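You operate a simulated robot arm through the tools that you are given. There is no shell and no other tool. Be economical: measure what you need, move in short steps, check, and stop when the job is done.

You are at the controls of a simulated robot arm. One attempt, no reset.

## Task
Shut down in this order: pump, heat, ram lever, ram pressure, main switch, blue sleeve.
Fine: pump and heat off, lever to STOP, ram knob and gauge to zero, switch off, sleeve at SHUT.

The check looks at the end state, three seconds after you hand in, the way a careful person would. Anything else that was tipped, shoved, dropped, spilled or broken makes it a failure.

## Robot
A 6-joint arm with a fingered hand on a trunk, on a base that drives. Base frame: it is fixed to the floor where the robot stands at the start and does not move with it; the origin is under the middle of the robot, x ahead of it, y to its left, z up; the surface under the hand at the start is at about z = 0.393. Lengths are in m, angles in degrees, forces in N, time in s.
With the tool pointing down near the work surface it reaches from about 0.1 to 0.48 m from the robot's upright axis, wherever it stands. Its first joint turns from -166.0 to 166.0 degrees. Places, roughly: blue sleeve [-0.6, 1.4, 1.1]; gauge on the cabinet [0.9, 0.4, 1.3]; heat button [0.8, 0.1, 1.1]; main switch [0.7, 0.2, 1.2]; pump button [0.8, 0, 1.1]; ram lever [0.7, 0.2, 0.8]; ram pressure knob [0.7, 0.2, 0.6]. Payload 5 kg.
Tool frame: the origin (TCP) lies between the finger pads and is the grasp point; the fingertips stand 0.036 m ahead of it; z points along the fingers, y is the line along which they close. Largest opening 0.12 m; the body of the gripper starts 0.042 m behind the TCP. The gripper is a hand of 4 fingers: y runs from the thumb to the fingers, the wrist lies at [-0.019, -0.123, -0.211] in the tool frame, and closing takes about 1.5 s.
Orientation is that of the tool frame in the base frame, as [roll, pitch, yaw] about the fixed x, y, z axes, in that order (R = Rz(yaw) Ry(pitch) Rx(roll)). With the fingers straight down and the wrist toward the robot, the tool's x, y and z point along [0, 1, 0], [1, 0, 0] and [0, 0, -1] of the base frame.

## Interface
- The arm moves only by the tool apply_moves. Its argument "increments" is a list of rows, each a list of 6 numbers: the shift along the tool's x, y, z in units of 30 mm (1.0 is 30 mm), then the turn, a rotation vector about the tool's x, y, z in units of 6 degrees (1.0 is 6 degrees). In form: [[x, y, z, wx, wy, wz], ...]. A call has 1 to 12 rows; each row shifts and turns the commanded pose from where the row before left it, along the tool's axes as they then stand. "hand" is the opening, from 0 (shut) to 1 (fully open), set as the call begins (left out, the last holds). A call with a number of a shift or a turn outside -1 to 1 is refused whole. Each row takes 0.2 s and may step no farther than 0.05 m and 8.6 degrees from the row before; otherwise, or with a gripper value out of range, the whole call is refused. Where a pose cannot be reached the arm comes as near as it can. A force on the tool above 40 N (or 10 N above the force at the start of the call, whichever is more), or a blocked arm, ends the call early, and 0.2 s more pass. Each finger travels about 0.045 m/s and halts on what it meets, pressing with about 30 N; the grip force reading is that of the motor and also rises with nothing between the fingers. The clock runs only during rows and for 0.2 s after the last one: add rows that do not move to give the fingers time. It gives the time, the measured TCP pose, the force on the tool (base axes), the opening and the grip force at its end, in the units of the frame above (readings bear some noise), with the torque about the TCP (base axes, N m) and any sound that the robot's microphone picked up.
- Cameras (640 x 400 px; columns grow to the right, rows downward): "scene" is now at [0.1072, 0.0255, 1.8045]; the picture's right is [0.31, -0.95, 0.00], its down [-0.68, -0.22, -0.70] and it looks along [0.67, 0.21, -0.71] (base axes); focal length 250 px, centre (320, 200). "wrist" rides on the gripper at [0.073, -0.101, -0.142] in the tool frame; the picture's right is [-0.79, 0.29, -0.54], its down [-0.56, -0.70, 0.44] and it looks along [-0.25, 0.65, 0.71] (tool axes); focal length 280 px, centre (320, 200). There is no depth. A picture from a camera that has moved, and an enlarged one, comes with that camera's place and axes in the base frame and with its lens.
- get_image(camera): a new picture of that camera. No time passes.
- slide_trunk(by): slides the trunk up (or, below 0, down) by that many m; the arm and the scene camera ride with it, the base frame stays. It gives what a move gives, with no picture.
- roll_base(legs): drives the robot by 1 to 6 legs, each [ahead, turn to the left] in m and degrees, along the robot's own axes; the way and the turn of a leg run together, so that a leg with both is an arc; at most 1.5 m and 180 degrees a leg. The arm and the cameras ride along, it lands a little off, and it stops where it bumps. It gives what a move gives.
- curl_fingers(index, middle, ring, thumb_bend, thumb_turn): sets how far each is bent, from 0 (flat) to 100 (curled in); at 30 the hand is open as for a grip, at 70 the pads meet at the TCP. One left out holds its place. A second passes; each finger stops where it meets its share of the squeeze, and holds until it gets a number again. A gripper value or a shape takes the hand back. It gives what a move gives, with no picture; readings hold the bend of each and the force on the fingers (four entries, about 0 where the hand has none), thumb and palm. thumb_turn goes from beside the hand (0) to across from the fingers (100), as for a grip.
- grasp_type(shape): the hand has 4 fingers and takes this shape, open, in about a second: jaw (thumb against the fingers, like two jaws); tri (thumb and two fingers); tip (a fingertip pinch); poke (one finger out to press); point (the index stretched); flat (the hand flat); cup (the hand cupped); fist (a fist). The gripper value then closes the fingers along that shape, each until it touches; the sizes above hold for jaw. It gives what a move gives, with no picture.
- turn_head(pan, tilt): turns the head with the scene camera to pan (to the left, within 86 degrees either way) and tilt (down, from -29 to 69), counted from straight ahead of the robot. It gives what a move gives.
- close_up(camera, box): a new picture of the part [left, top, right, bottom] of that camera's present view, enlarged. No time passes.
- sign_off(): hands the job in; it is judged then, once.

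Go step by step. Nothing tells you exact positions but the pictures and the camera data: compare them with the known pose of the tool, close in by small moves and look again before you grip or let go. The budget is 120 turns and 90 pictures, counting those below and the enlarged ones. Unless the task says otherwise, let go and move clear before handing in, and close with one line.

The tools are called after ">>>" as name(argument=value, ...) on one line, values as JSON. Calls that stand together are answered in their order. apply_moves: Moves the arm, as the interface text tells. Its arguments: {"type":"object","properties":{"increments":{"type":"array","items":{"type":"array","items":{"type":"number"}}},"hand":{"type":"number"}},"required":["increments"]} The other tools are called the same way: slide_trunk (by) slides the trunk up or down; grasp_type (shape) gives the hand a shape; curl_fingers (index, middle, ring, thumb_bend, thumb_turn) moves the fingers one by one; roll_base (legs) drives the base; turn_head (pan, tilt) turns the head that bears the scene camera; get_image (camera) takes a picture; close_up (camera, box) takes an enlarged picture of a part of a camera's view; sign_off () hands the job in.

At the start:

```text
t: 0.0
ee_pos: [0.6242, 0.3481, 1.3426]
tool_rot: [180.0, 0.0, 90.0]
contact_force: [0.0, 1.0, 0.2]
torque: [0.03, 0.02, 0.02]
gripper_width: 0.1193
gripper_force: 0.0
shape: jaw
bend: [30.0, 30.0, 30.0, 30.0, 98.0]
finger forces: [0.0, 0.0, 0.1, 0.1, 0.1, 0.1]
trunk travel left (down, up): [-0.818, 0.022]
robot x, y, heading: [0.0024, 0.0012, 0.3]
head pan, tilt: [17.8, 45.5]
```

scene: 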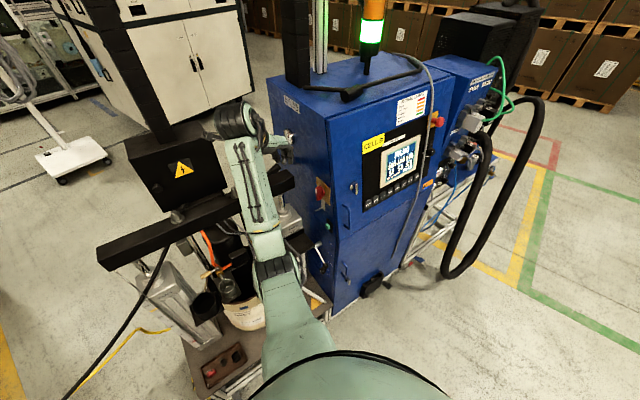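
wrist: 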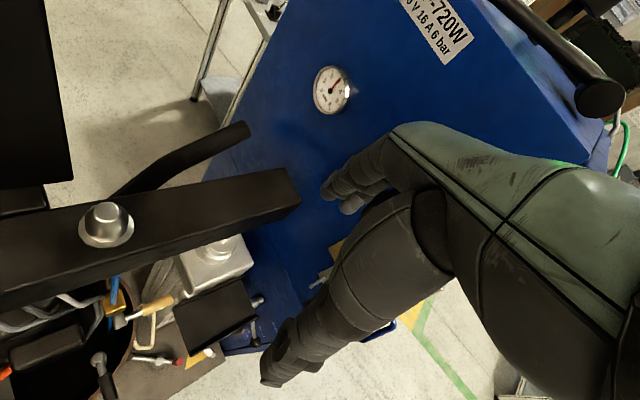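

I see a blue cabinet with a screen panel ahead and the arm over its left side. I'll look closer at the panel and the left-side controls before moving.

>>> close_up(camera="scene", box=[320, 70, 480, 220])

>>> close_up(camera="scene", box=[260, 130, 400, 330])

>>> close_up(camera="wrist", box=[280, 40, 400, 130])

```text
2.67 times, centred on (400, 145) of scene
camera zoom: at [0.1072, 0.0255, 1.8045], right [0.31, -0.95, 0.0], down [-0.68, -0.22, -0.7], along [0.67, 0.21, -0.71], focal length 667 px, centre (107, 347)
```

zoom: 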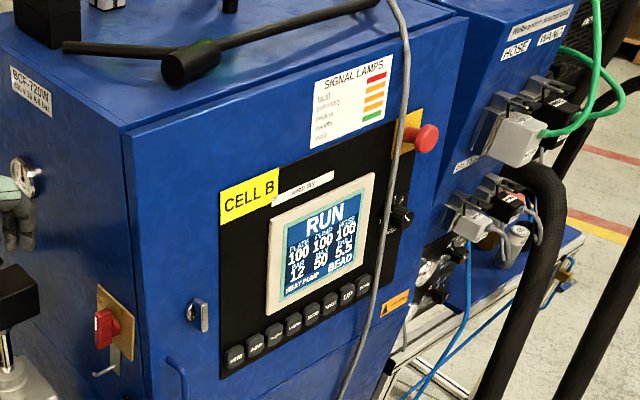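

```text
2.00 times, centred on (330, 230) of scene
camera zoom: at [0.1072, 0.0255, 1.8045], right [0.31, -0.95, 0.0], down [-0.68, -0.22, -0.7], along [0.67, 0.21, -0.71], focal length 500 px, centre (300, 140)
```

zoom: 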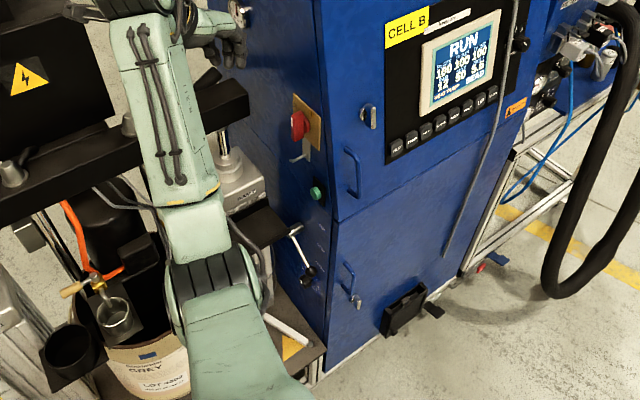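

```text
4.44 times, centred on (340, 85) of wrist
camera zoom: at [0.5235, 0.4201, 1.4849], right [0.29, -0.79, 0.54], down [-0.7, -0.56, -0.44], along [0.65, -0.25, -0.71], focal length 1246 px, centre (231, 711)
```

zoom: 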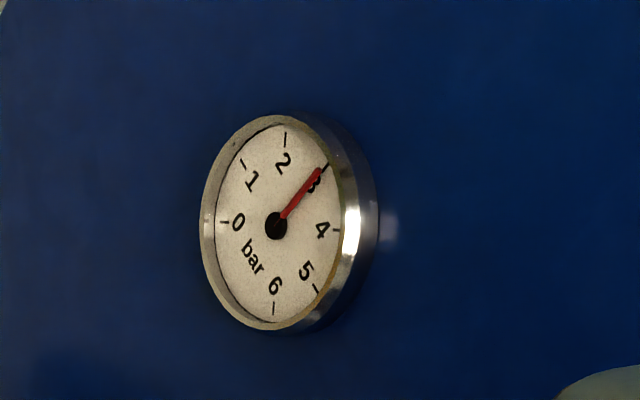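

The front panel's function keys and left-face controls need reading; I'll zoom in on them.

>>> close_up(camera="scene", box=[370, 125, 425, 165])

>>> close_up(camera="scene", box=[370, 170, 425, 215])

>>> close_up(camera="scene", box=[295, 170, 345, 300])

```text
10.00 times, centred on (398, 145) of scene
camera zoom: at [0.1072, 0.0255, 1.8045], right [0.31, -0.95, 0.0], down [-0.68, -0.22, -0.7], along [0.67, 0.21, -0.71], focal length 2502 px, centre (-455, 750)
```

zoom: 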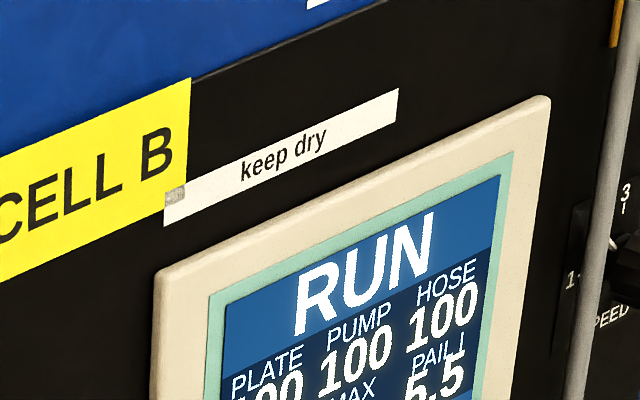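

```text
8.89 times, centred on (398, 192) of scene
camera zoom: at [0.1072, 0.0255, 1.8045], right [0.31, -0.95, 0.0], down [-0.68, -0.22, -0.7], along [0.67, 0.21, -0.71], focal length 2224 px, centre (-369, 267)
```

zoom: 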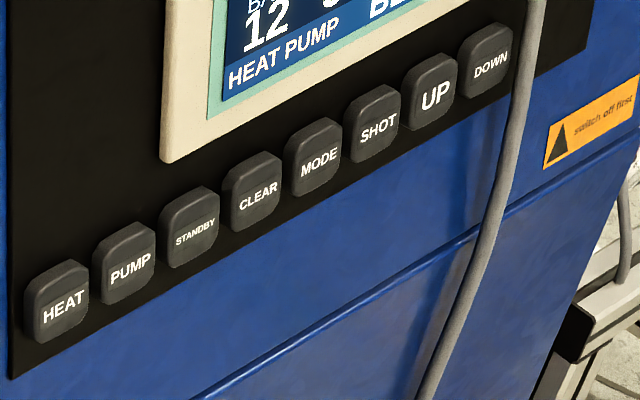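

```text
3.08 times, centred on (320, 235) of scene
camera zoom: at [0.1072, 0.0255, 1.8045], right [0.31, -0.95, 0.0], down [-0.68, -0.22, -0.7], along [0.67, 0.21, -0.71], focal length 770 px, centre (320, 92)
```

zoom: 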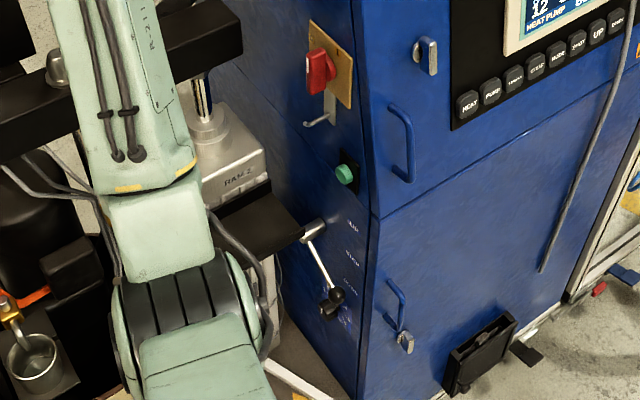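

HEAT is the first key and PUMP the second on a front facing roughly (-0.6, -0.8); the left face holds switch, green button, lever and knob. I'll back the hand away and carry it to the right of the cabinet corner.

>>> apply_moves(increments=[[0, -1, 0, 0, 0, 0], [0, -1, 0, 0, 0, 0], [0, -1, 0, 0, 0, 0], [-1, -0.5, 0, 0, 0, 0], [-1, 0, 0, 0, 0, 0], [-1, 0, 0, 0, 0, 0], [-1, 0, 0, 0, 0, 0], [-1, 0, 0, 0, 0, 0], [-1, 0, 0, 0, 0, 0], [-1, 0, 0, 0, 0, 0], [-1, 0, 0, 0, 0, 0], [-1, 0, 0, 0, 0, 0]])

>>> get_image(camera="scene")

```text
t: 2.6
ee_pos: [0.5932, 0.1105, 1.2567]
tool_rot: [179.9, 0.0, 90.0]
contact_force: [-0.2, -0.4, -0.4]
torque: [0.05, -0.01, -0.02]
gripper_width: 0.1197
gripper_force: 0.0
shape: jaw
bend: [30.0, 30.0, 30.0, 30.0, 98.0]
finger forces: [0.0, 0.1, 0.0, 0.0, 0.0, 0.1]
out of reach, approached as far as the arm can: row 1, 2, 3, 4, 5, 6, 7, 8, 9, 10, 11, 12
trunk travel left (down, up): [-0.818, 0.022]
robot x, y, heading: [-0.0019, -0.0014, -0.1]
head pan, tilt: [17.8, 45.5]
```

```text
81 pictures are left
camera scene: at [0.1071, 0.0235, 1.8045], right [0.31, -0.95, 0.0], down [-0.68, -0.22, -0.7], along [0.67, 0.21, -0.71], focal length 250 px, centre (320, 200)
```

scene: 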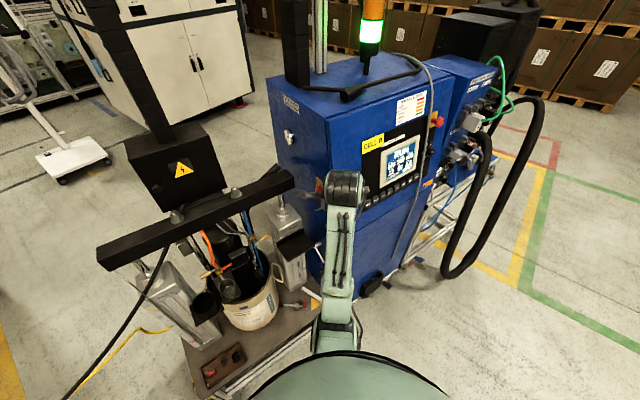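

The arm can't hold tool-down that high and near; tipping the fingers forward should ease that. I'll move right while pitching up.

>>> apply_moves(increments=[[-1, 0, 0, -1, 0, 0], [-1, 0, 0, -1, 0, 0], [-1, 0, 0, -1, 0, 0], [-1, 0, 0, -1, 0, 0], [-1, 0, 0, -1, 0, 0], [-1, 0, 0, -1, 0, 0]])

>>> get_image(camera="scene")

>>> get_image(camera="wrist")

```text
t: 4.0
ee_pos: [0.5907, -0.0701, 1.2552]
tool_rot: [143.8, 0.0, 90.0]
contact_force: [-0.3, -0.7, -0.6]
torque: [-0.02, -0.03, -0.01]
gripper_width: 0.1195
gripper_force: 0.0
shape: jaw
bend: [30.0, 30.0, 30.0, 30.0, 98.0]
finger forces: [0.0, 0.1, 0.1, 0.0, 0.0, 0.0]
trunk travel left (down, up): [-0.818, 0.022]
robot x, y, heading: [0.0023, -0.0025, -0.1]
head pan, tilt: [17.8, 45.5]
```

```text
80 pictures are left
camera scene: at [0.1063, 0.0246, 1.8046], right [0.31, -0.95, 0.0], down [-0.68, -0.22, -0.7], along [0.67, 0.21, -0.71], focal length 250 px, centre (320, 200)
```

scene: 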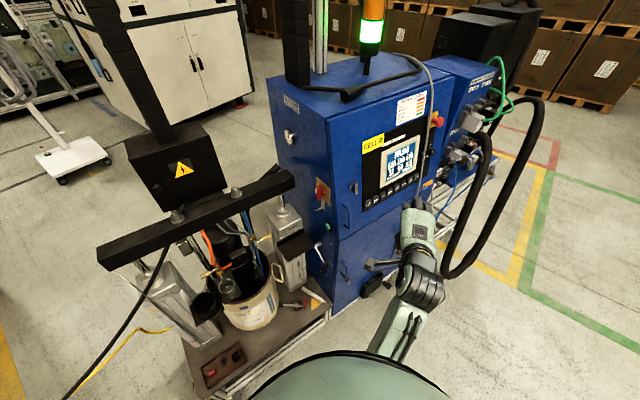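

```text
79 pictures are left
camera wrist: at [0.426, 0.0024, 1.3107], right [-0.09, -0.79, 0.61], down [-0.3, -0.56, -0.77], along [0.95, -0.25, -0.19], focal length 280 px, centre (320, 200)
```

wrist: 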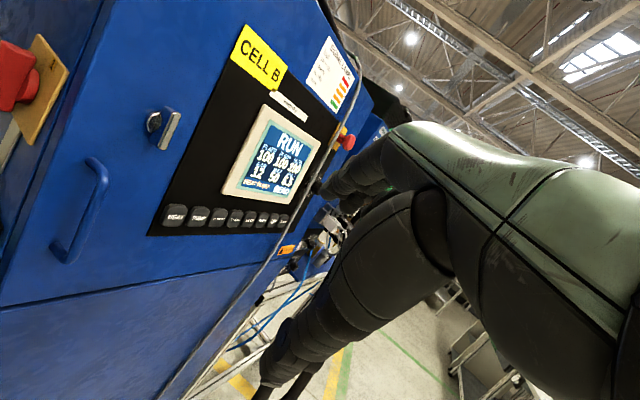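

Triangulating both cameras puts HEAT at about (0.819, 0.050, 1.091) and PUMP at (0.846, 0.026, 1.094). I'll take the poke shape and turn the fingers horizontal and toward the panel.

>>> grasp_type(shape="poke")

>>> apply_moves(increments=[[0, 0, 0, -1, 0, 0], [0, 0, 0, -1, 0, 0], [0, 0, 0, -1, 0, 0], [0, 0, 0, -1, 0, 0], [0, 0, 0, -1, 0, 0], [0, -0.5, 0, -1, 0, 0], [0, -1, 0, -1, 0, 0], [0, -1, 0, -1, 0, 0], [0, -1, 0, -1, 0, 0]])

>>> apply_moves(increments=[[0, -1, 0, 0, 1, 0], [0, -0.5, 0, 0, 1, 0], [0, 0, 0, 0, 1, 0], [0, 0, 0, 0, 1, 0], [0, 0, 0, 0, 1, 0], [0, 0, 0, 0, 1, 0], [0, 0, 0, 0, 1, 0], [0, 0, 0, 0, 0.5, 0]])

>>> get_image(camera="scene")

>>> get_image(camera="wrist")

```text
t: 4.9
ee_pos: [0.5928, -0.0688, 1.2553]
tool_rot: [144.0, 0.0, 90.0]
contact_force: [0.3, 0.0, 0.6]
torque: [0.01, 0.02, 0.02]
gripper_width: 0.0
gripper_force: 0.0
shape: poke
bend: [70.0, 70.0, 99.0, 100.0, 100.0]
finger forces: [0.0, 0.0, 0.0, 0.1, 0.1, 0.1]
trunk travel left (down, up): [-0.818, 0.022]
robot x, y, heading: [0.0045, -0.0012, -0.0]
head pan, tilt: [17.8, 45.5]
```

```text
t: 7.1
ee_pos: [0.5716, -0.0403, 1.1358]
tool_rot: [93.3, 9.0, 92.9]
contact_force: [-0.2, -0.5, 0.1]
torque: [0.02, -0.02, -0.01]
gripper_width: 0.0001
gripper_force: 0.1
shape: poke
bend: [70.0, 70.0, 99.0, 100.0, 100.0]
finger forces: [0.0, 0.1, 0.1, 0.0, 0.1, 0.1]
trunk travel left (down, up): [-0.818, 0.022]
robot x, y, heading: [-0.0006, 0.0033, -0.2]
head pan, tilt: [17.8, 45.5]
stopped in row 9: the arm was blocked; the commanded pose is now the measured one
```

```text
t: 8.9
ee_pos: [0.5697, -0.0477, 1.0926]
tool_rot: [98.8, 4.0, 137.9]
contact_force: [0.3, 0.2, 0.0]
torque: [0.01, 0.0, -0.01]
gripper_width: 0.0001
gripper_force: 0.2
shape: poke
bend: [70.0, 70.0, 99.0, 100.0, 100.0]
finger forces: [0.0, 0.0, 0.0, 0.0, 0.1, 0.1]
trunk travel left (down, up): [-0.818, 0.022]
robot x, y, heading: [-0.0014, 0.0005, -0.1]
head pan, tilt: [17.8, 45.5]
```

```text
78 pictures are left
camera scene: at [0.1073, 0.025, 1.8045], right [0.31, -0.95, 0.0], down [-0.68, -0.22, -0.7], along [0.67, 0.21, -0.71], focal length 250 px, centre (320, 200)
```

scene: 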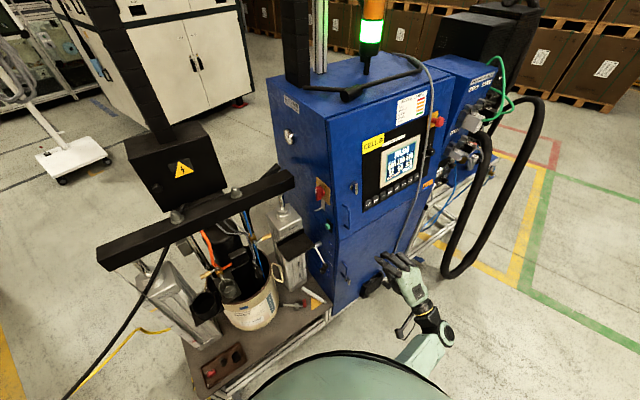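

```text
77 pictures are left
camera wrist: at [0.4156, -0.12, 1.0084], right [0.24, -0.87, 0.42], down [0.68, -0.16, -0.72], along [0.7, 0.46, 0.55], focal length 280 px, centre (320, 200)
```

wrist: 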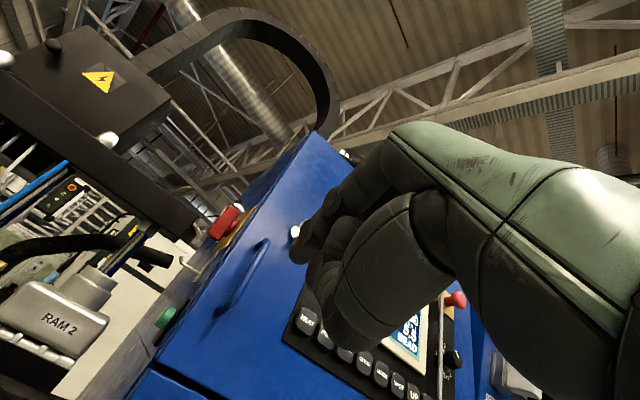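

The hand now points at the panel at roughly the right height. The poke shape keeps the index bent, so I'll compare it with the point shape.

>>> grasp_type(shape="point")

>>> get_image(camera="wrist")

>>> close_up(camera="scene", box=[340, 220, 480, 360])

```text
t: 9.8
ee_pos: [0.5695, -0.047, 1.0914]
tool_rot: [98.8, 4.0, 138.0]
contact_force: [0.6, 0.2, 0.2]
torque: [0.05, -0.03, 0.0]
gripper_width: 0.0001
gripper_force: 0.2
shape: point
bend: [19.0, 100.0, 100.0, 99.0, 87.0]
finger forces: [0.0, 0.1, 0.0, 0.0, 0.2, 0.0]
trunk travel left (down, up): [-0.818, 0.022]
robot x, y, heading: [-0.002, 0.002, 0.2]
head pan, tilt: [17.8, 45.5]
```

```text
76 pictures are left
camera wrist: at [0.4154, -0.1196, 1.0083], right [0.24, -0.88, 0.42], down [0.68, -0.16, -0.72], along [0.7, 0.46, 0.55], focal length 280 px, centre (320, 200)
```

wrist: 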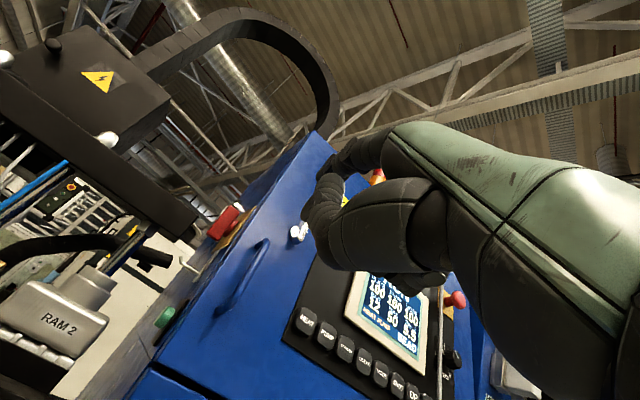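

```text
2.86 times, centred on (410, 290) of scene
camera zoom: at [0.1072, 0.0251, 1.8045], right [0.31, -0.95, 0.0], down [-0.68, -0.22, -0.7], along [0.67, 0.21, -0.71], focal length 715 px, centre (63, -57)
```

zoom: 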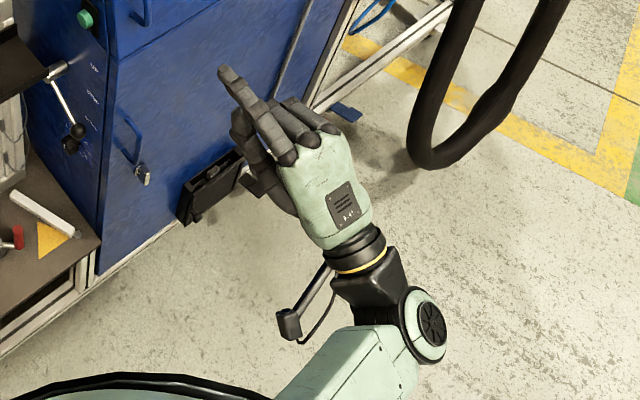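

The point shape stretches the index above the palm. I'll zoom in to locate its tip in the wrist view as well.

>>> close_up(camera="wrist", box=[280, 110, 440, 210])

```text
4.00 times, centred on (360, 160) of wrist
camera zoom: at [0.4154, -0.1196, 1.0083], right [0.24, -0.88, 0.42], down [0.68, -0.16, -0.72], along [0.7, 0.46, 0.55], focal length 1122 px, centre (160, 360)
```

zoom: 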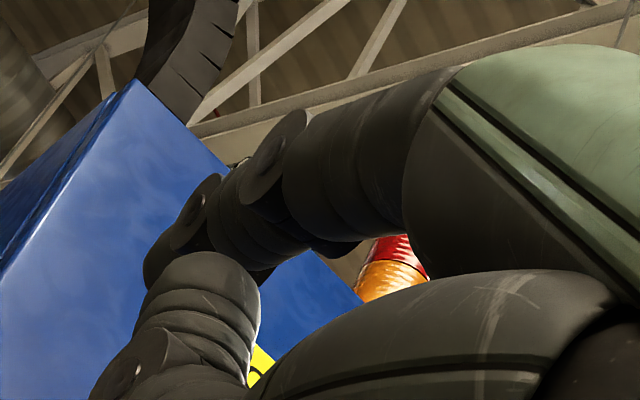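

The index tip sits at about (0.016, 0.081, 0.03) in the tool frame. I'll bring it to about 5 cm in front of PUMP.

>>> apply_moves(increments=[[-0.96, -0.28, 0.84, 0, 0, 0], [-0.96, -0.28, 0.84, 0, 0, 0], [-0.96, -0.28, 0.84, 0, 0, 0], [-0.96, -0.28, 0.84, 0, 0, 0], [-0.96, -0.28, 0.84, 0, 0, 0], [-0.96, -0.28, 0.84, 0, 0, 0]])

>>> close_up(camera="scene", box=[340, 140, 480, 280])

>>> get_image(camera="wrist")

```text
t: 11.2
ee_pos: [0.6947, -0.0419, 1.0992]
tool_rot: [98.9, 4.1, 138.1]
contact_force: [-0.1, -0.6, 0.6]
torque: [0.01, 0.0, 0.0]
gripper_width: 0.0001
gripper_force: 0.0
shape: point
bend: [19.0, 100.0, 100.0, 99.0, 87.0]
finger forces: [0.0, 0.0, 0.1, 0.0, 0.0, 0.0]
out of reach, approached as far as the arm can: row 3, 4, 5, 6
trunk travel left (down, up): [-0.818, 0.022]
robot x, y, heading: [0.0007, -0.0009, 0.0]
head pan, tilt: [17.8, 45.5]
```

```text
2.86 times, centred on (410, 210) of scene
camera zoom: at [0.1078, 0.0256, 1.8044], right [0.31, -0.95, 0.0], down [-0.68, -0.22, -0.7], along [0.67, 0.21, -0.71], focal length 715 px, centre (63, 171)
```

zoom: 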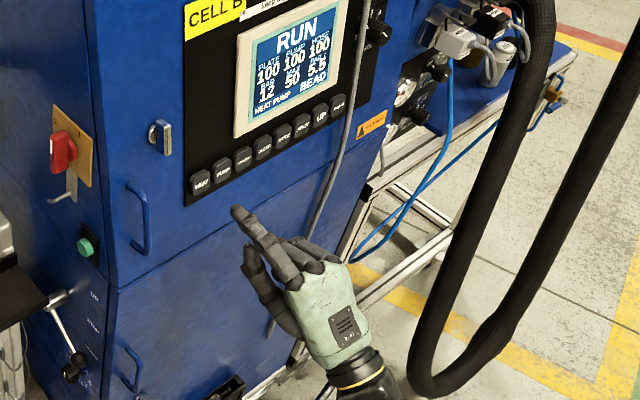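

```text
72 pictures are left
camera wrist: at [0.5407, -0.1133, 1.0163], right [0.24, -0.88, 0.42], down [0.68, -0.16, -0.72], along [0.7, 0.46, 0.55], focal length 280 px, centre (320, 200)
```

wrist: 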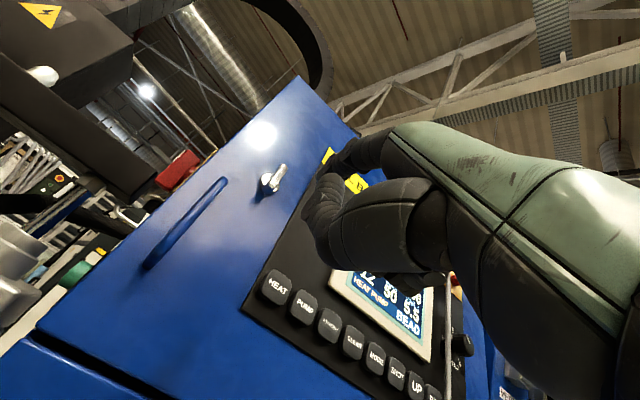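

The arm ran out of reach 10 cm short. I'll drive the base about 0.2 m along the panel to the right and turn back, which keeps the clearance.

>>> roll_base(legs=[[0, -38], [0.2, 0], [0, 38]])

>>> get_image(camera="scene")

```text
t: 17.1
ee_pos: [0.8528, -0.1583, 1.0997]
tool_rot: [98.9, 4.1, 138.5]
contact_force: [-0.1, 0.3, -0.3]
torque: [-0.01, -0.02, -0.03]
gripper_width: 0.0002
gripper_force: 0.1
shape: point
bend: [19.0, 100.0, 100.0, 99.0, 87.0]
finger forces: [0.1, 0.0, 0.0, 0.1, 0.0, 0.1]
trunk travel left (down, up): [-0.818, 0.022]
robot x, y, heading: [0.1553, -0.1206, 0.3]
head pan, tilt: [17.8, 45.5]
```

```text
71 pictures are left
camera scene: at [0.2649, -0.0967, 1.8045], right [0.31, -0.95, 0.0], down [-0.68, -0.22, -0.7], along [0.67, 0.22, -0.71], focal length 250 px, centre (320, 200)
```

scene: 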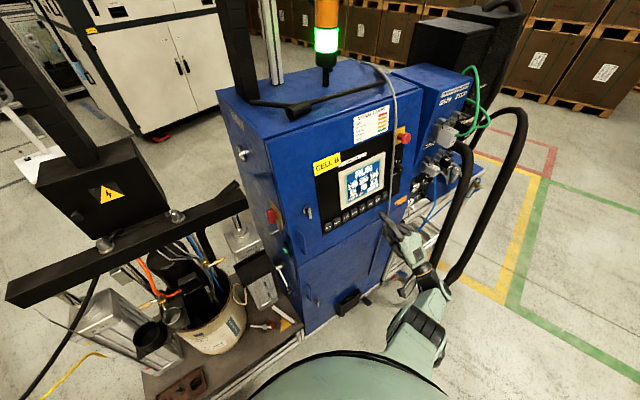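

Reach is now fine. I'll slide the fingertip left and down to in front of PUMP.

>>> apply_moves(increments=[[0.93, -0.47, 0.37, 0, 0, 0], [0.93, -0.47, 0.37, 0, 0, 0], [0.93, -0.47, 0.37, 0, 0, 0], [0.93, -0.47, 0.37, 0, 0, 0]])

>>> close_up(camera="scene", box=[290, 140, 430, 280])

>>> get_image(camera="wrist")

```text
t: 18.1
ee_pos: [0.7963, -0.0611, 1.0293]
tool_rot: [98.8, 4.1, 138.5]
contact_force: [-0.1, 0.3, -0.3]
torque: [0.01, -0.01, -0.02]
gripper_width: 0.0
gripper_force: 0.1
shape: point
bend: [19.0, 100.0, 100.0, 99.0, 87.0]
finger forces: [0.0, 0.0, 0.1, 0.1, 0.0, 0.1]
trunk travel left (down, up): [-0.818, 0.022]
robot x, y, heading: [0.1592, -0.121, 0.5]
head pan, tilt: [17.8, 45.5]
```

```text
2.86 times, centred on (360, 210) of scene
camera zoom: at [0.2643, -0.0951, 1.8045], right [0.31, -0.95, 0.0], down [-0.68, -0.22, -0.7], along [0.67, 0.22, -0.71], focal length 715 px, centre (206, 171)
```

zoom: 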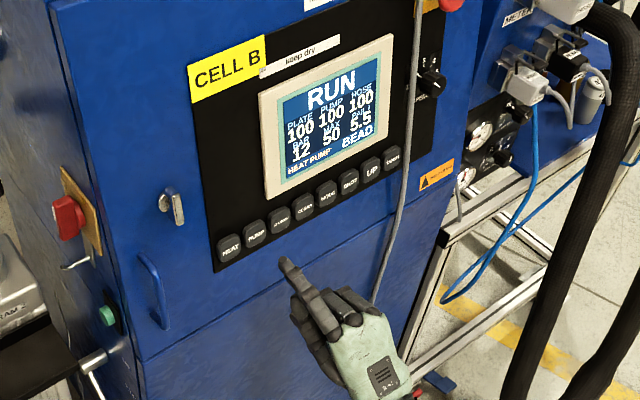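

```text
69 pictures are left
camera wrist: at [0.6432, -0.1343, 0.9458], right [0.24, -0.87, 0.42], down [0.68, -0.16, -0.72], along [0.69, 0.46, 0.55], focal length 280 px, centre (320, 200)
```

wrist: 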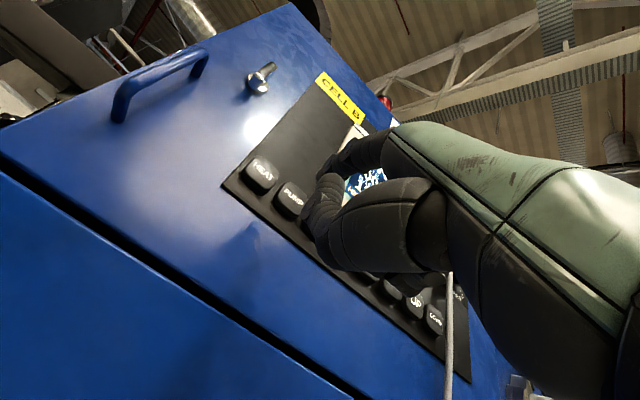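

The tip is lined up about 5.5 cm short of PUMP. I'll advance gently until it clicks.

>>> apply_moves(increments=[[0, 0, 0.7, 0, 0, 0], [0, 0, 0.6, 0, 0, 0], [0, 0, 0.2, 0, 0, 0], [0, 0, 0.1, 0, 0, 0], [0, 0, 0.1, 0, 0, 0]])

>>> close_up(camera="scene", box=[310, 150, 410, 240])

```text
t: 19.3
ee_pos: [0.8211, -0.0247, 1.0346]
tool_rot: [98.9, 4.0, 138.5]
contact_force: [0.1, -0.8, -0.4]
torque: [-0.03, -0.01, 0.01]
gripper_width: 0.0
gripper_force: 0.0
shape: point
bend: [19.0, 100.0, 100.0, 99.0, 87.0]
finger forces: [0.0, 0.0, 0.1, 0.0, 0.0, 0.0]
out of reach, approached as far as the arm can: row 2, 4
trunk travel left (down, up): [-0.818, 0.022]
robot x, y, heading: [0.157, -0.1183, 0.4]
head pan, tilt: [17.8, 45.5]
```

```text
4.44 times, centred on (360, 195) of scene
camera zoom: at [0.2641, -0.0958, 1.8045], right [0.31, -0.95, 0.0], down [-0.68, -0.22, -0.7], along [0.67, 0.22, -0.71], focal length 1112 px, centre (142, 222)
```

zoom: 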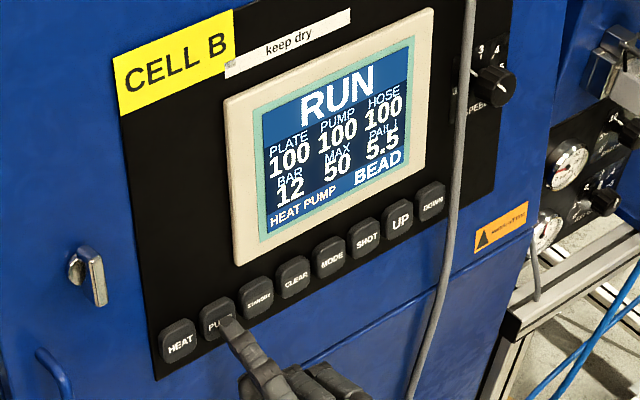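

The tip is right at PUMP but the arm is at its limit. I'll retract 7 cm, roll forward 0.1 m and realign.

>>> apply_moves(increments=[[0, 0, -1, 0, 0, 0], [0, 0, -1, 0, 0, 0], [0, 0, -1, 0, 0, 0]])

>>> roll_base(legs=[[0.1, 0]])

```text
t: 20.1
ee_pos: [0.7617, -0.0907, 1.0468]
tool_rot: [98.8, 4.0, 138.4]
contact_force: [-0.7, -0.1, -0.1]
torque: [0.03, 0.0, 0.0]
gripper_width: 0.0
gripper_force: 0.1
shape: point
bend: [19.0, 100.0, 100.0, 99.0, 87.0]
finger forces: [0.0, 0.0, 0.0, 0.0, 0.0, 0.0]
trunk travel left (down, up): [-0.818, 0.022]
robot x, y, heading: [0.155, -0.1243, 0.5]
head pan, tilt: [17.8, 45.5]
```

```text
t: 21.3
ee_pos: [0.8621, -0.0902, 1.0463]
tool_rot: [98.9, 4.0, 138.7]
contact_force: [-0.7, -0.7, 0.4]
torque: [-0.02, 0.0, 0.01]
gripper_width: 0.0
gripper_force: 0.1
shape: point
bend: [19.0, 100.0, 100.0, 99.0, 87.0]
finger forces: [0.0, 0.1, 0.0, 0.1, 0.0, 0.1]
trunk travel left (down, up): [-0.818, 0.022]
robot x, y, heading: [0.2558, -0.1226, 0.8]
head pan, tilt: [17.8, 45.5]
```

Now I slide left to line up again and press PUMP in small steps.

>>> apply_moves(increments=[[0.78, -0.18, 0.03, 0, 0, 0], [0.78, -0.18, 0.03, 0, 0, 0], [0.78, -0.18, 0.03, 0, 0, 0], [0, 0, 0.4, 0, 0, 0], [0, 0, 0.3, 0, 0, 0], [0, 0, 0.2, 0, 0, 0], [0, 0, 0.15, 0, 0, 0]])

>>> get_image(camera="scene")

```text
t: 22.9
ee_pos: [0.832, -0.0199, 1.0197]
tool_rot: [98.7, 3.9, 138.6]
contact_force: [-2.2, -1.1, -0.5]
torque: [0.13, -0.12, 0.05]
gripper_width: 0.0
gripper_force: 0.0
shape: point
bend: [19.0, 100.0, 100.0, 99.0, 87.0]
finger forces: [2.2, 0.0, 0.1, 0.0, 0.0, 0.0]
trunk travel left (down, up): [-0.818, 0.022]
robot x, y, heading: [0.2601, -0.1191, 0.6]
head pan, tilt: [17.8, 45.5]
heard: click
```

```text
67 pictures are left
camera scene: at [0.3644, -0.0958, 1.8045], right [0.32, -0.95, 0.0], down [-0.68, -0.23, -0.7], along [0.67, 0.22, -0.71], focal length 250 px, centre (320, 200)
```

scene: 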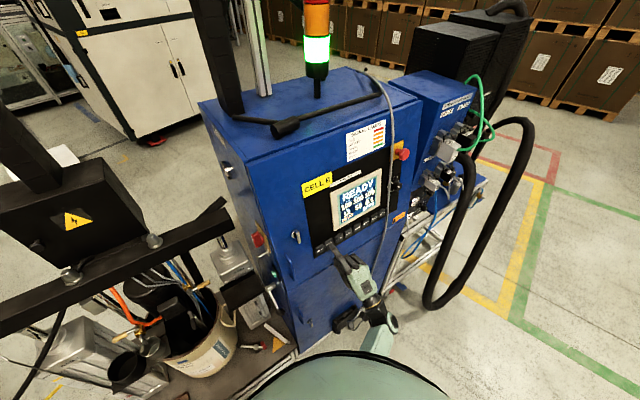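

A click and the screen went to READY. I'll back off and step left to HEAT, checking the screen first.

>>> apply_moves(increments=[[0, 0, -0.5, 0, 0, 0], [0, 0, -0.5, 0, 0, 0], [0.6, 0, 0, 0, 0, 0], [0.6, 0, 0, 0, 0, 0]])

>>> close_up(camera="scene", box=[300, 160, 410, 260])

```text
t: 23.9
ee_pos: [0.7836, -0.0189, 1.0223]
tool_rot: [98.8, 4.0, 138.7]
contact_force: [-0.8, 0.1, -0.2]
torque: [0.0, 0.01, 0.0]
gripper_width: 0.0002
gripper_force: 0.1
shape: point
bend: [19.0, 100.0, 100.0, 99.0, 87.0]
finger forces: [0.1, 0.1, 0.0, 0.1, 0.1, 0.0]
trunk travel left (down, up): [-0.818, 0.022]
robot x, y, heading: [0.2574, -0.1217, 0.8]
head pan, tilt: [17.8, 45.5]
```

```text
4.00 times, centred on (355, 210) of scene
camera zoom: at [0.3634, -0.0947, 1.8046], right [0.32, -0.95, 0.0], down [-0.68, -0.23, -0.7], along [0.67, 0.22, -0.71], focal length 1001 px, centre (180, 160)
```

zoom: 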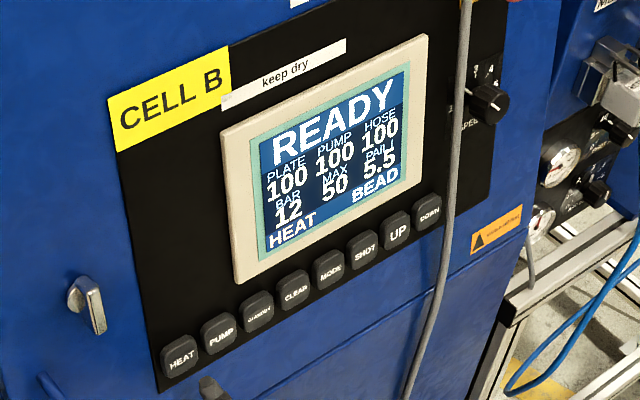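

Only HEAT remains lit. I advance onto the HEAT key.

>>> apply_moves(increments=[[0, 0, 0.5, 0, 0, 0], [0, 0, 0.3, 0, 0, 0], [0, 0, 0.2, 0, 0, 0], [0, 0, 0.1, 0, 0, 0]])

>>> close_up(camera="scene", box=[300, 160, 410, 260])

```text
t: 24.9
ee_pos: [0.8054, 0.0023, 1.0188]
tool_rot: [98.6, 3.9, 138.5]
contact_force: [-9.3, -12.5, -2.4]
torque: [0.84, -0.74, 0.4]
gripper_width: 0.0
gripper_force: 0.1
shape: point
bend: [18.0, 100.0, 100.0, 99.0, 87.0]
finger forces: [15.3, 0.0, 0.0, 0.0, 0.1, 0.0]
trunk travel left (down, up): [-0.818, 0.022]
robot x, y, heading: [0.2609, -0.1225, 0.5]
head pan, tilt: [17.8, 45.5]
heard: click
```

```text
4.00 times, centred on (355, 210) of scene
camera zoom: at [0.3619, -0.0987, 1.8047], right [0.32, -0.95, 0.0], down [-0.68, -0.22, -0.7], along [0.67, 0.22, -0.71], focal length 1001 px, centre (180, 160)
```

zoom: 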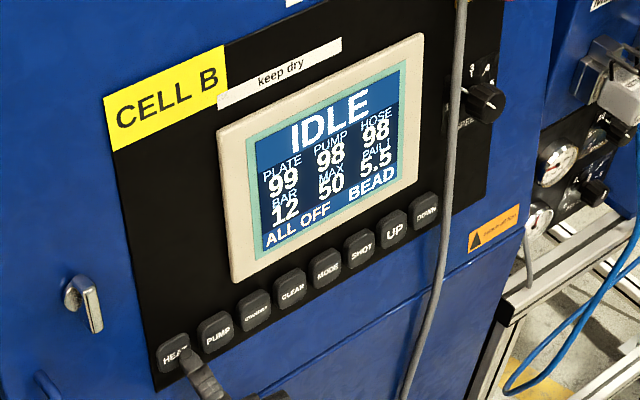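

Screen says IDLE, ALL OFF. I'll withdraw the finger and drive back along the front to where the left face and its lever are visible, keeping the arm swung right.

>>> apply_moves(increments=[[0, 0, -0.5, 0, 0, 0], [0, 0, -1, 0, 0, 0], [0, 0, -1, 0, 0, 0], [0, 0, -1, 0, 0, 0]])

>>> roll_base(legs=[[0, -38], [-0.33, 0]])

>>> turn_head(pan=60, tilt=48)

>>> get_image(camera="scene")

```text
t: 25.9
ee_pos: [0.7378, -0.0721, 1.032]
tool_rot: [98.9, 4.1, 138.5]
contact_force: [1.0, -0.3, -0.6]
torque: [0.01, 0.01, -0.02]
gripper_width: 0.0
gripper_force: 0.0
shape: point
bend: [19.0, 100.0, 100.0, 99.0, 87.0]
finger forces: [0.0, 0.1, 0.0, 0.1, 0.0, 0.0]
trunk travel left (down, up): [-0.818, 0.022]
robot x, y, heading: [0.2546, -0.1197, 0.7]
head pan, tilt: [17.8, 45.5]
```

```text
t: 30.3
ee_pos: [0.4045, -0.1761, 1.031]
tool_rot: [98.9, 4.0, 100.6]
contact_force: [0.2, -0.8, -0.3]
torque: [0.03, -0.01, -0.01]
gripper_width: 0.0002
gripper_force: 0.0
shape: point
bend: [19.0, 100.0, 100.0, 99.0, 87.0]
finger forces: [0.0, 0.0, 0.0, 0.0, 0.1, 0.0]
trunk travel left (down, up): [-0.818, 0.022]
robot x, y, heading: [-0.0028, 0.0799, -37.4]
head pan, tilt: [17.8, 45.5]
```

```text
t: 31.4
ee_pos: [0.4032, -0.1765, 1.0323]
tool_rot: [98.8, 4.0, 100.7]
contact_force: [-0.1, 0.0, -0.6]
torque: [0.01, 0.01, 0.0]
gripper_width: 0.0
gripper_force: 0.1
shape: point
bend: [19.0, 100.0, 100.0, 99.0, 87.0]
finger forces: [0.1, 0.0, 0.0, 0.0, 0.1, 0.1]
trunk travel left (down, up): [-0.818, 0.022]
robot x, y, heading: [-0.0052, 0.082, -37.8]
head pan, tilt: [60.0, 48.0]
```

```text
64 pictures are left
camera scene: at [0.0918, 0.0921, 1.801], right [0.38, -0.92, 0.0], down [-0.69, -0.28, -0.67], along [0.62, 0.26, -0.74], focal length 250 px, centre (320, 200)
```

scene: 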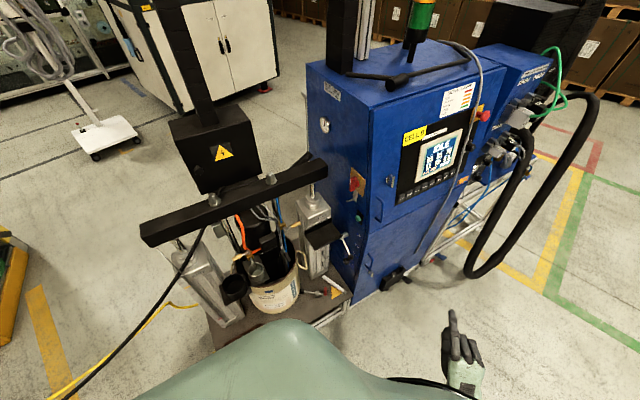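

>>> close_up(camera="scene", box=[320, 205, 380, 305])

>>> close_up(camera="scene", box=[325, 220, 365, 250])

>>> close_up(camera="scene", box=[335, 165, 375, 225])

```text
4.00 times, centred on (350, 255) of scene
camera zoom: at [0.0918, 0.0921, 1.801], right [0.38, -0.92, 0.0], down [-0.69, -0.28, -0.67], along [0.62, 0.26, -0.74], focal length 1001 px, centre (200, -20)
```

zoom: 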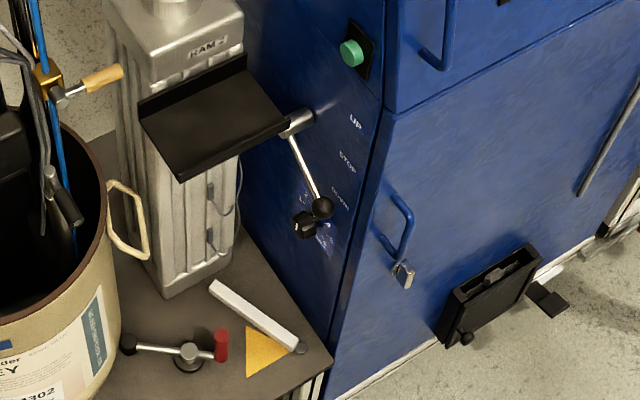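

```text
13.33 times, centred on (345, 235) of scene
camera zoom: at [0.0918, 0.0921, 1.801], right [0.38, -0.92, 0.0], down [-0.69, -0.28, -0.67], along [0.62, 0.26, -0.74], focal length 3336 px, centre (-13, -267)
```

zoom: 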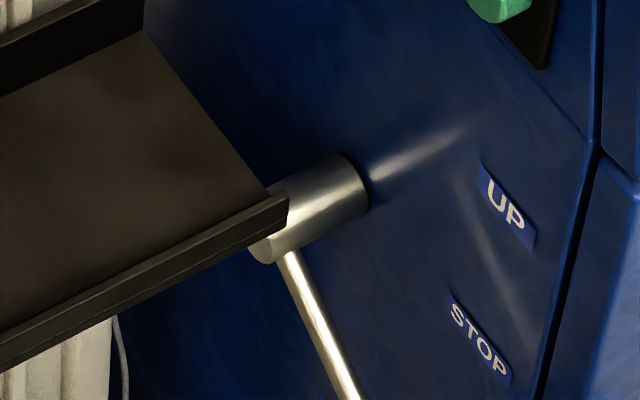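

```text
6.67 times, centred on (355, 195) of scene
camera zoom: at [0.0918, 0.0921, 1.801], right [0.38, -0.92, 0.0], down [-0.69, -0.28, -0.67], along [0.62, 0.26, -0.74], focal length 1668 px, centre (87, 233)
```

zoom: 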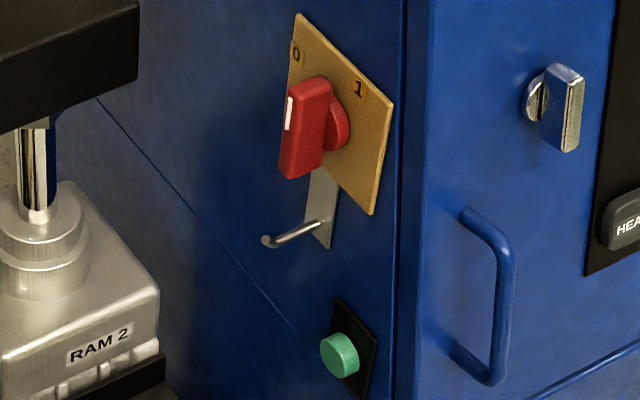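

The left face shows switch at 1, a green button, the ram lever at DOWN with UP/STOP/DOWN labels, and a knob below. I'll lower the trunk 0.3 m both for reach and for a second viewpoint.

>>> slide_trunk(by=-0.3)

>>> turn_head(pan=57, tilt=38)

>>> get_image(camera="scene")

>>> close_up(camera="scene", box=[300, 180, 420, 300])

```text
t: 34.4
ee_pos: [0.404, -0.1769, 0.7305]
tool_rot: [98.8, 4.0, 100.5]
contact_force: [-0.6, 0.6, 0.7]
torque: [0.03, -0.01, -0.04]
gripper_width: 0.0
gripper_force: 0.0
shape: point
bend: [19.0, 100.0, 100.0, 99.0, 87.0]
finger forces: [0.0, 0.0, 0.1, 0.1, 0.0, 0.1]
trunk travel left (down, up): [-0.518, 0.322]
robot x, y, heading: [-0.0068, 0.0828, -37.2]
head pan, tilt: [60.0, 48.0]
```

```text
t: 35.1
ee_pos: [0.4041, -0.1772, 0.7316]
tool_rot: [98.9, 4.0, 100.6]
contact_force: [-0.5, 0.2, 0.7]
torque: [0.02, -0.01, 0.01]
gripper_width: 0.0001
gripper_force: 0.0
shape: point
bend: [19.0, 100.0, 100.0, 99.0, 87.0]
finger forces: [0.1, 0.0, 0.0, 0.0, 0.0, 0.0]
trunk travel left (down, up): [-0.518, 0.322]
robot x, y, heading: [-0.0089, 0.079, -37.8]
head pan, tilt: [57.0, 38.0]
```

```text
60 pictures are left
camera scene: at [0.1002, 0.091, 1.5154], right [0.34, -0.94, 0.0], down [-0.58, -0.21, -0.79], along [0.74, 0.26, -0.62], focal length 250 px, centre (320, 200)
```

scene: 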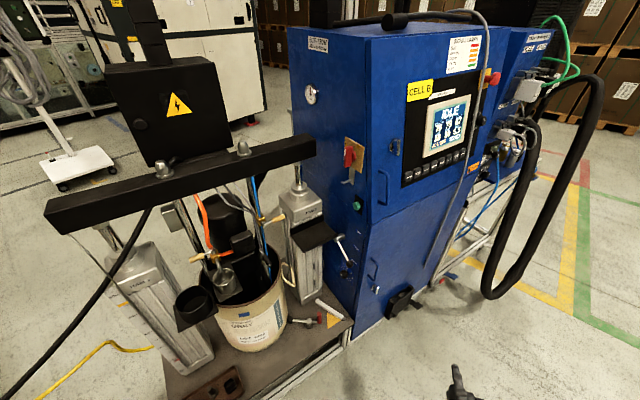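

```text
3.33 times, centred on (360, 240) of scene
camera zoom: at [0.1002, 0.091, 1.5154], right [0.34, -0.94, 0.0], down [-0.58, -0.21, -0.79], along [0.74, 0.26, -0.62], focal length 834 px, centre (187, 67)
```

zoom: 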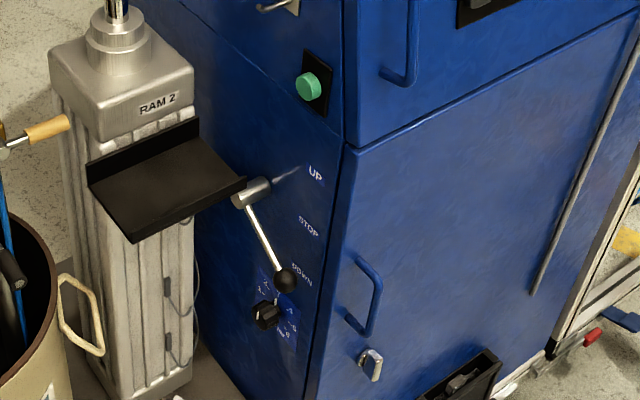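

Triangulation puts the lever ball near (0.72, 0.19, 0.70) at DOWN, the hub near (0.79, 0.235, 0.78), and the knob near (0.72, 0.20, 0.63). I'll turn the hand so the index points ahead with the fist off to its right, to lift the ball from below.

>>> apply_moves(increments=[[0, 0, 0, 0, -1, 0], [0, 0, 0, 0, -1, 0], [0, 0, 0, 0, -1, 0], [0, 0, 0, 0, -1, 0], [0, 0, 0, 0, -1, 0], [0, 0, 0, 0, -1, 0], [0, 0, 0, 0, -1, 0], [0, 0, 0, 0, -1, 0]])

>>> apply_moves(increments=[[0, 0, 0, 0, 0, -1], [0, 0, 0, 0, 0, -1], [0, 0, 0, 0, 0, -1], [0, 0, 0, 0, 0, -1], [0, 0, 0, 0, 0, -1], [0, 0, 0, 0, 0, -1], [0, 0, 0, 0, 0, -1], [0, 0, 0, 0, 0, -1], [0, 0, 0, 0, 0, -1], [0, 0, 0, 0, 0, -1], [0, 0, 0, 0, 0, -1], [0, 0, 0, 0, 0, -1]])

>>> apply_moves(increments=[[0, 0, 0, 0, 0, -1], [0, 0, 0, 0, 0, -1], [0, 0, 0, 0, 0, -1]])

```text
t: 36.9
ee_pos: [0.3896, -0.2032, 0.7433]
tool_rot: [93.5, 9.0, 55.9]
contact_force: [-0.3, -0.2, 0.6]
torque: [0.02, 0.02, 0.02]
gripper_width: 0.0001
gripper_force: 0.1
shape: point
bend: [19.0, 100.0, 100.0, 99.0, 87.0]
finger forces: [0.0, 0.0, 0.0, 0.0, 0.0, 0.0]
out of reach, approached as far as the arm can: row 7, 8
trunk travel left (down, up): [-0.518, 0.322]
robot x, y, heading: [-0.0051, 0.0777, -37.4]
head pan, tilt: [57.0, 38.0]
```

```text
t: 39.5
ee_pos: [0.3791, -0.225, 0.7849]
tool_rot: [112.6, 80.8, 77.6]
contact_force: [0.5, -1.0, -0.7]
torque: [0.0, -0.02, 0.01]
gripper_width: 0.0001
gripper_force: 0.1
shape: point
bend: [19.0, 100.0, 100.0, 99.0, 87.0]
finger forces: [0.0, 0.0, 0.0, 0.0, 0.1, 0.1]
out of reach, approached as far as the arm can: row 7, 8, 9, 10, 11, 12
trunk travel left (down, up): [-0.518, 0.322]
robot x, y, heading: [-0.0046, 0.0811, -37.4]
head pan, tilt: [57.0, 38.0]
```

```text
t: 40.3
ee_pos: [0.3877, -0.228, 0.8067]
tool_rot: [-110.1, 79.6, -145.0]
contact_force: [0.3, -0.6, -0.3]
torque: [0.0, 0.02, 0.01]
gripper_width: 0.0001
gripper_force: 0.2
shape: point
bend: [19.0, 100.0, 100.0, 99.0, 87.0]
finger forces: [0.1, 0.0, 0.0, 0.0, 0.0, 0.0]
out of reach, approached as far as the arm can: row 1, 2, 3
trunk travel left (down, up): [-0.518, 0.322]
robot x, y, heading: [-0.0047, 0.0815, -37.4]
head pan, tilt: [57.0, 38.0]
```

The index now points along the robot's heading with the fist to its right. Turning the base back to heading 0 aims it toward the lever; clearance to the table looks fine.

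>>> roll_base(legs=[[0, 37.4]])

>>> turn_head(pan=20, tilt=40)

>>> get_image(camera="scene")

>>> get_image(camera="wrist")

```text
t: 42.8
ee_pos: [0.4948, 0.079, 0.8076]
tool_rot: [-109.4, 79.6, -106.2]
contact_force: [-0.5, -0.1, -0.2]
torque: [0.0, 0.03, 0.0]
gripper_width: 0.0001
gripper_force: 0.1
shape: point
bend: [19.0, 100.0, 100.0, 99.0, 87.0]
finger forces: [0.0, 0.1, 0.1, 0.0, 0.0, 0.0]
trunk travel left (down, up): [-0.518, 0.322]
robot x, y, heading: [-0.0039, 0.0771, -0.0]
head pan, tilt: [57.0, 38.0]
```

```text
t: 43.9
ee_pos: [0.4948, 0.0772, 0.8102]
tool_rot: [-109.0, 79.6, -105.8]
contact_force: [0.4, 0.7, -0.7]
torque: [-0.01, -0.02, 0.01]
gripper_width: 0.0
gripper_force: 0.0
shape: point
bend: [19.0, 100.0, 100.0, 99.0, 87.0]
finger forces: [0.0, 0.1, 0.1, 0.0, 0.0, 0.1]
trunk travel left (down, up): [-0.518, 0.322]
robot x, y, heading: [-0.001, 0.0792, 0.3]
head pan, tilt: [20.0, 40.0]
```

```text
58 pictures are left
camera scene: at [0.1155, 0.1142, 1.5114], right [0.35, -0.94, 0.0], down [-0.61, -0.23, -0.76], along [0.71, 0.26, -0.65], focal length 250 px, centre (320, 200)
```

scene: 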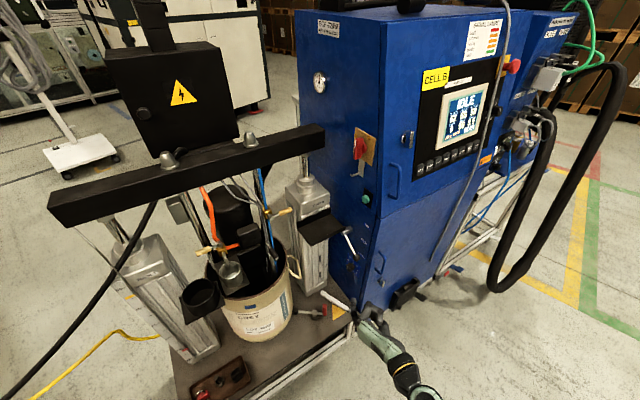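

```text
57 pictures are left
camera wrist: at [0.3552, -0.0419, 0.7637], right [-0.52, 0.39, 0.76], down [0.51, -0.57, 0.64], along [0.69, 0.72, 0.1], focal length 280 px, centre (320, 200)
```

wrist: 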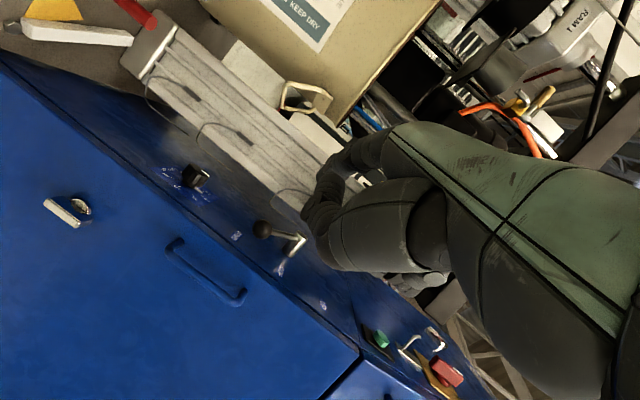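

The wrist view refines things: ball ≈ (0.68, 0.18, 0.767), hub end ≈ (0.72, 0.235, 0.83), STOP label at z ≈ 0.83, knob ≈ (0.71, 0.20, 0.65). I'll zoom on the fingertip to check its offset.

>>> close_up(camera="scene", box=[310, 220, 450, 400])

>>> close_up(camera="wrist", box=[150, 150, 370, 320])

```text
2.22 times, centred on (380, 310) of scene
camera zoom: at [0.1155, 0.1142, 1.5114], right [0.35, -0.94, 0.0], down [-0.61, -0.23, -0.76], along [0.71, 0.26, -0.65], focal length 556 px, centre (187, -44)
```

zoom: 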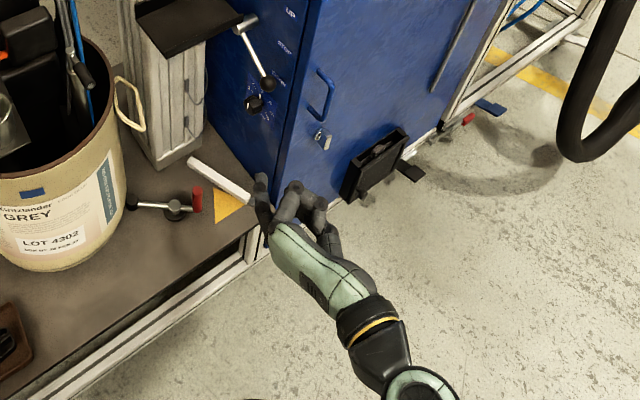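

```text
2.35 times, centred on (260, 235) of wrist
camera zoom: at [0.3552, -0.0419, 0.7637], right [-0.52, 0.39, 0.76], down [0.51, -0.57, 0.64], along [0.69, 0.72, 0.1], focal length 660 px, centre (461, 118)
```

zoom: 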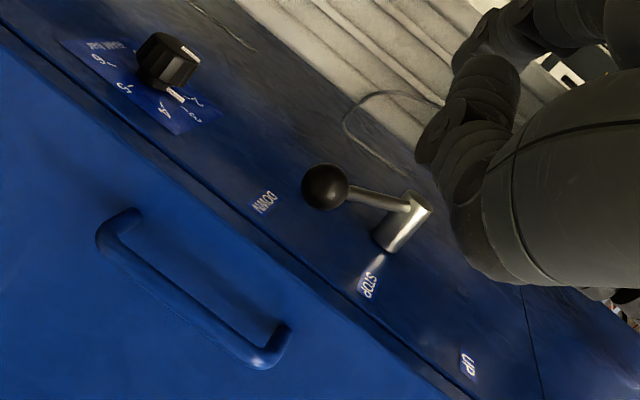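

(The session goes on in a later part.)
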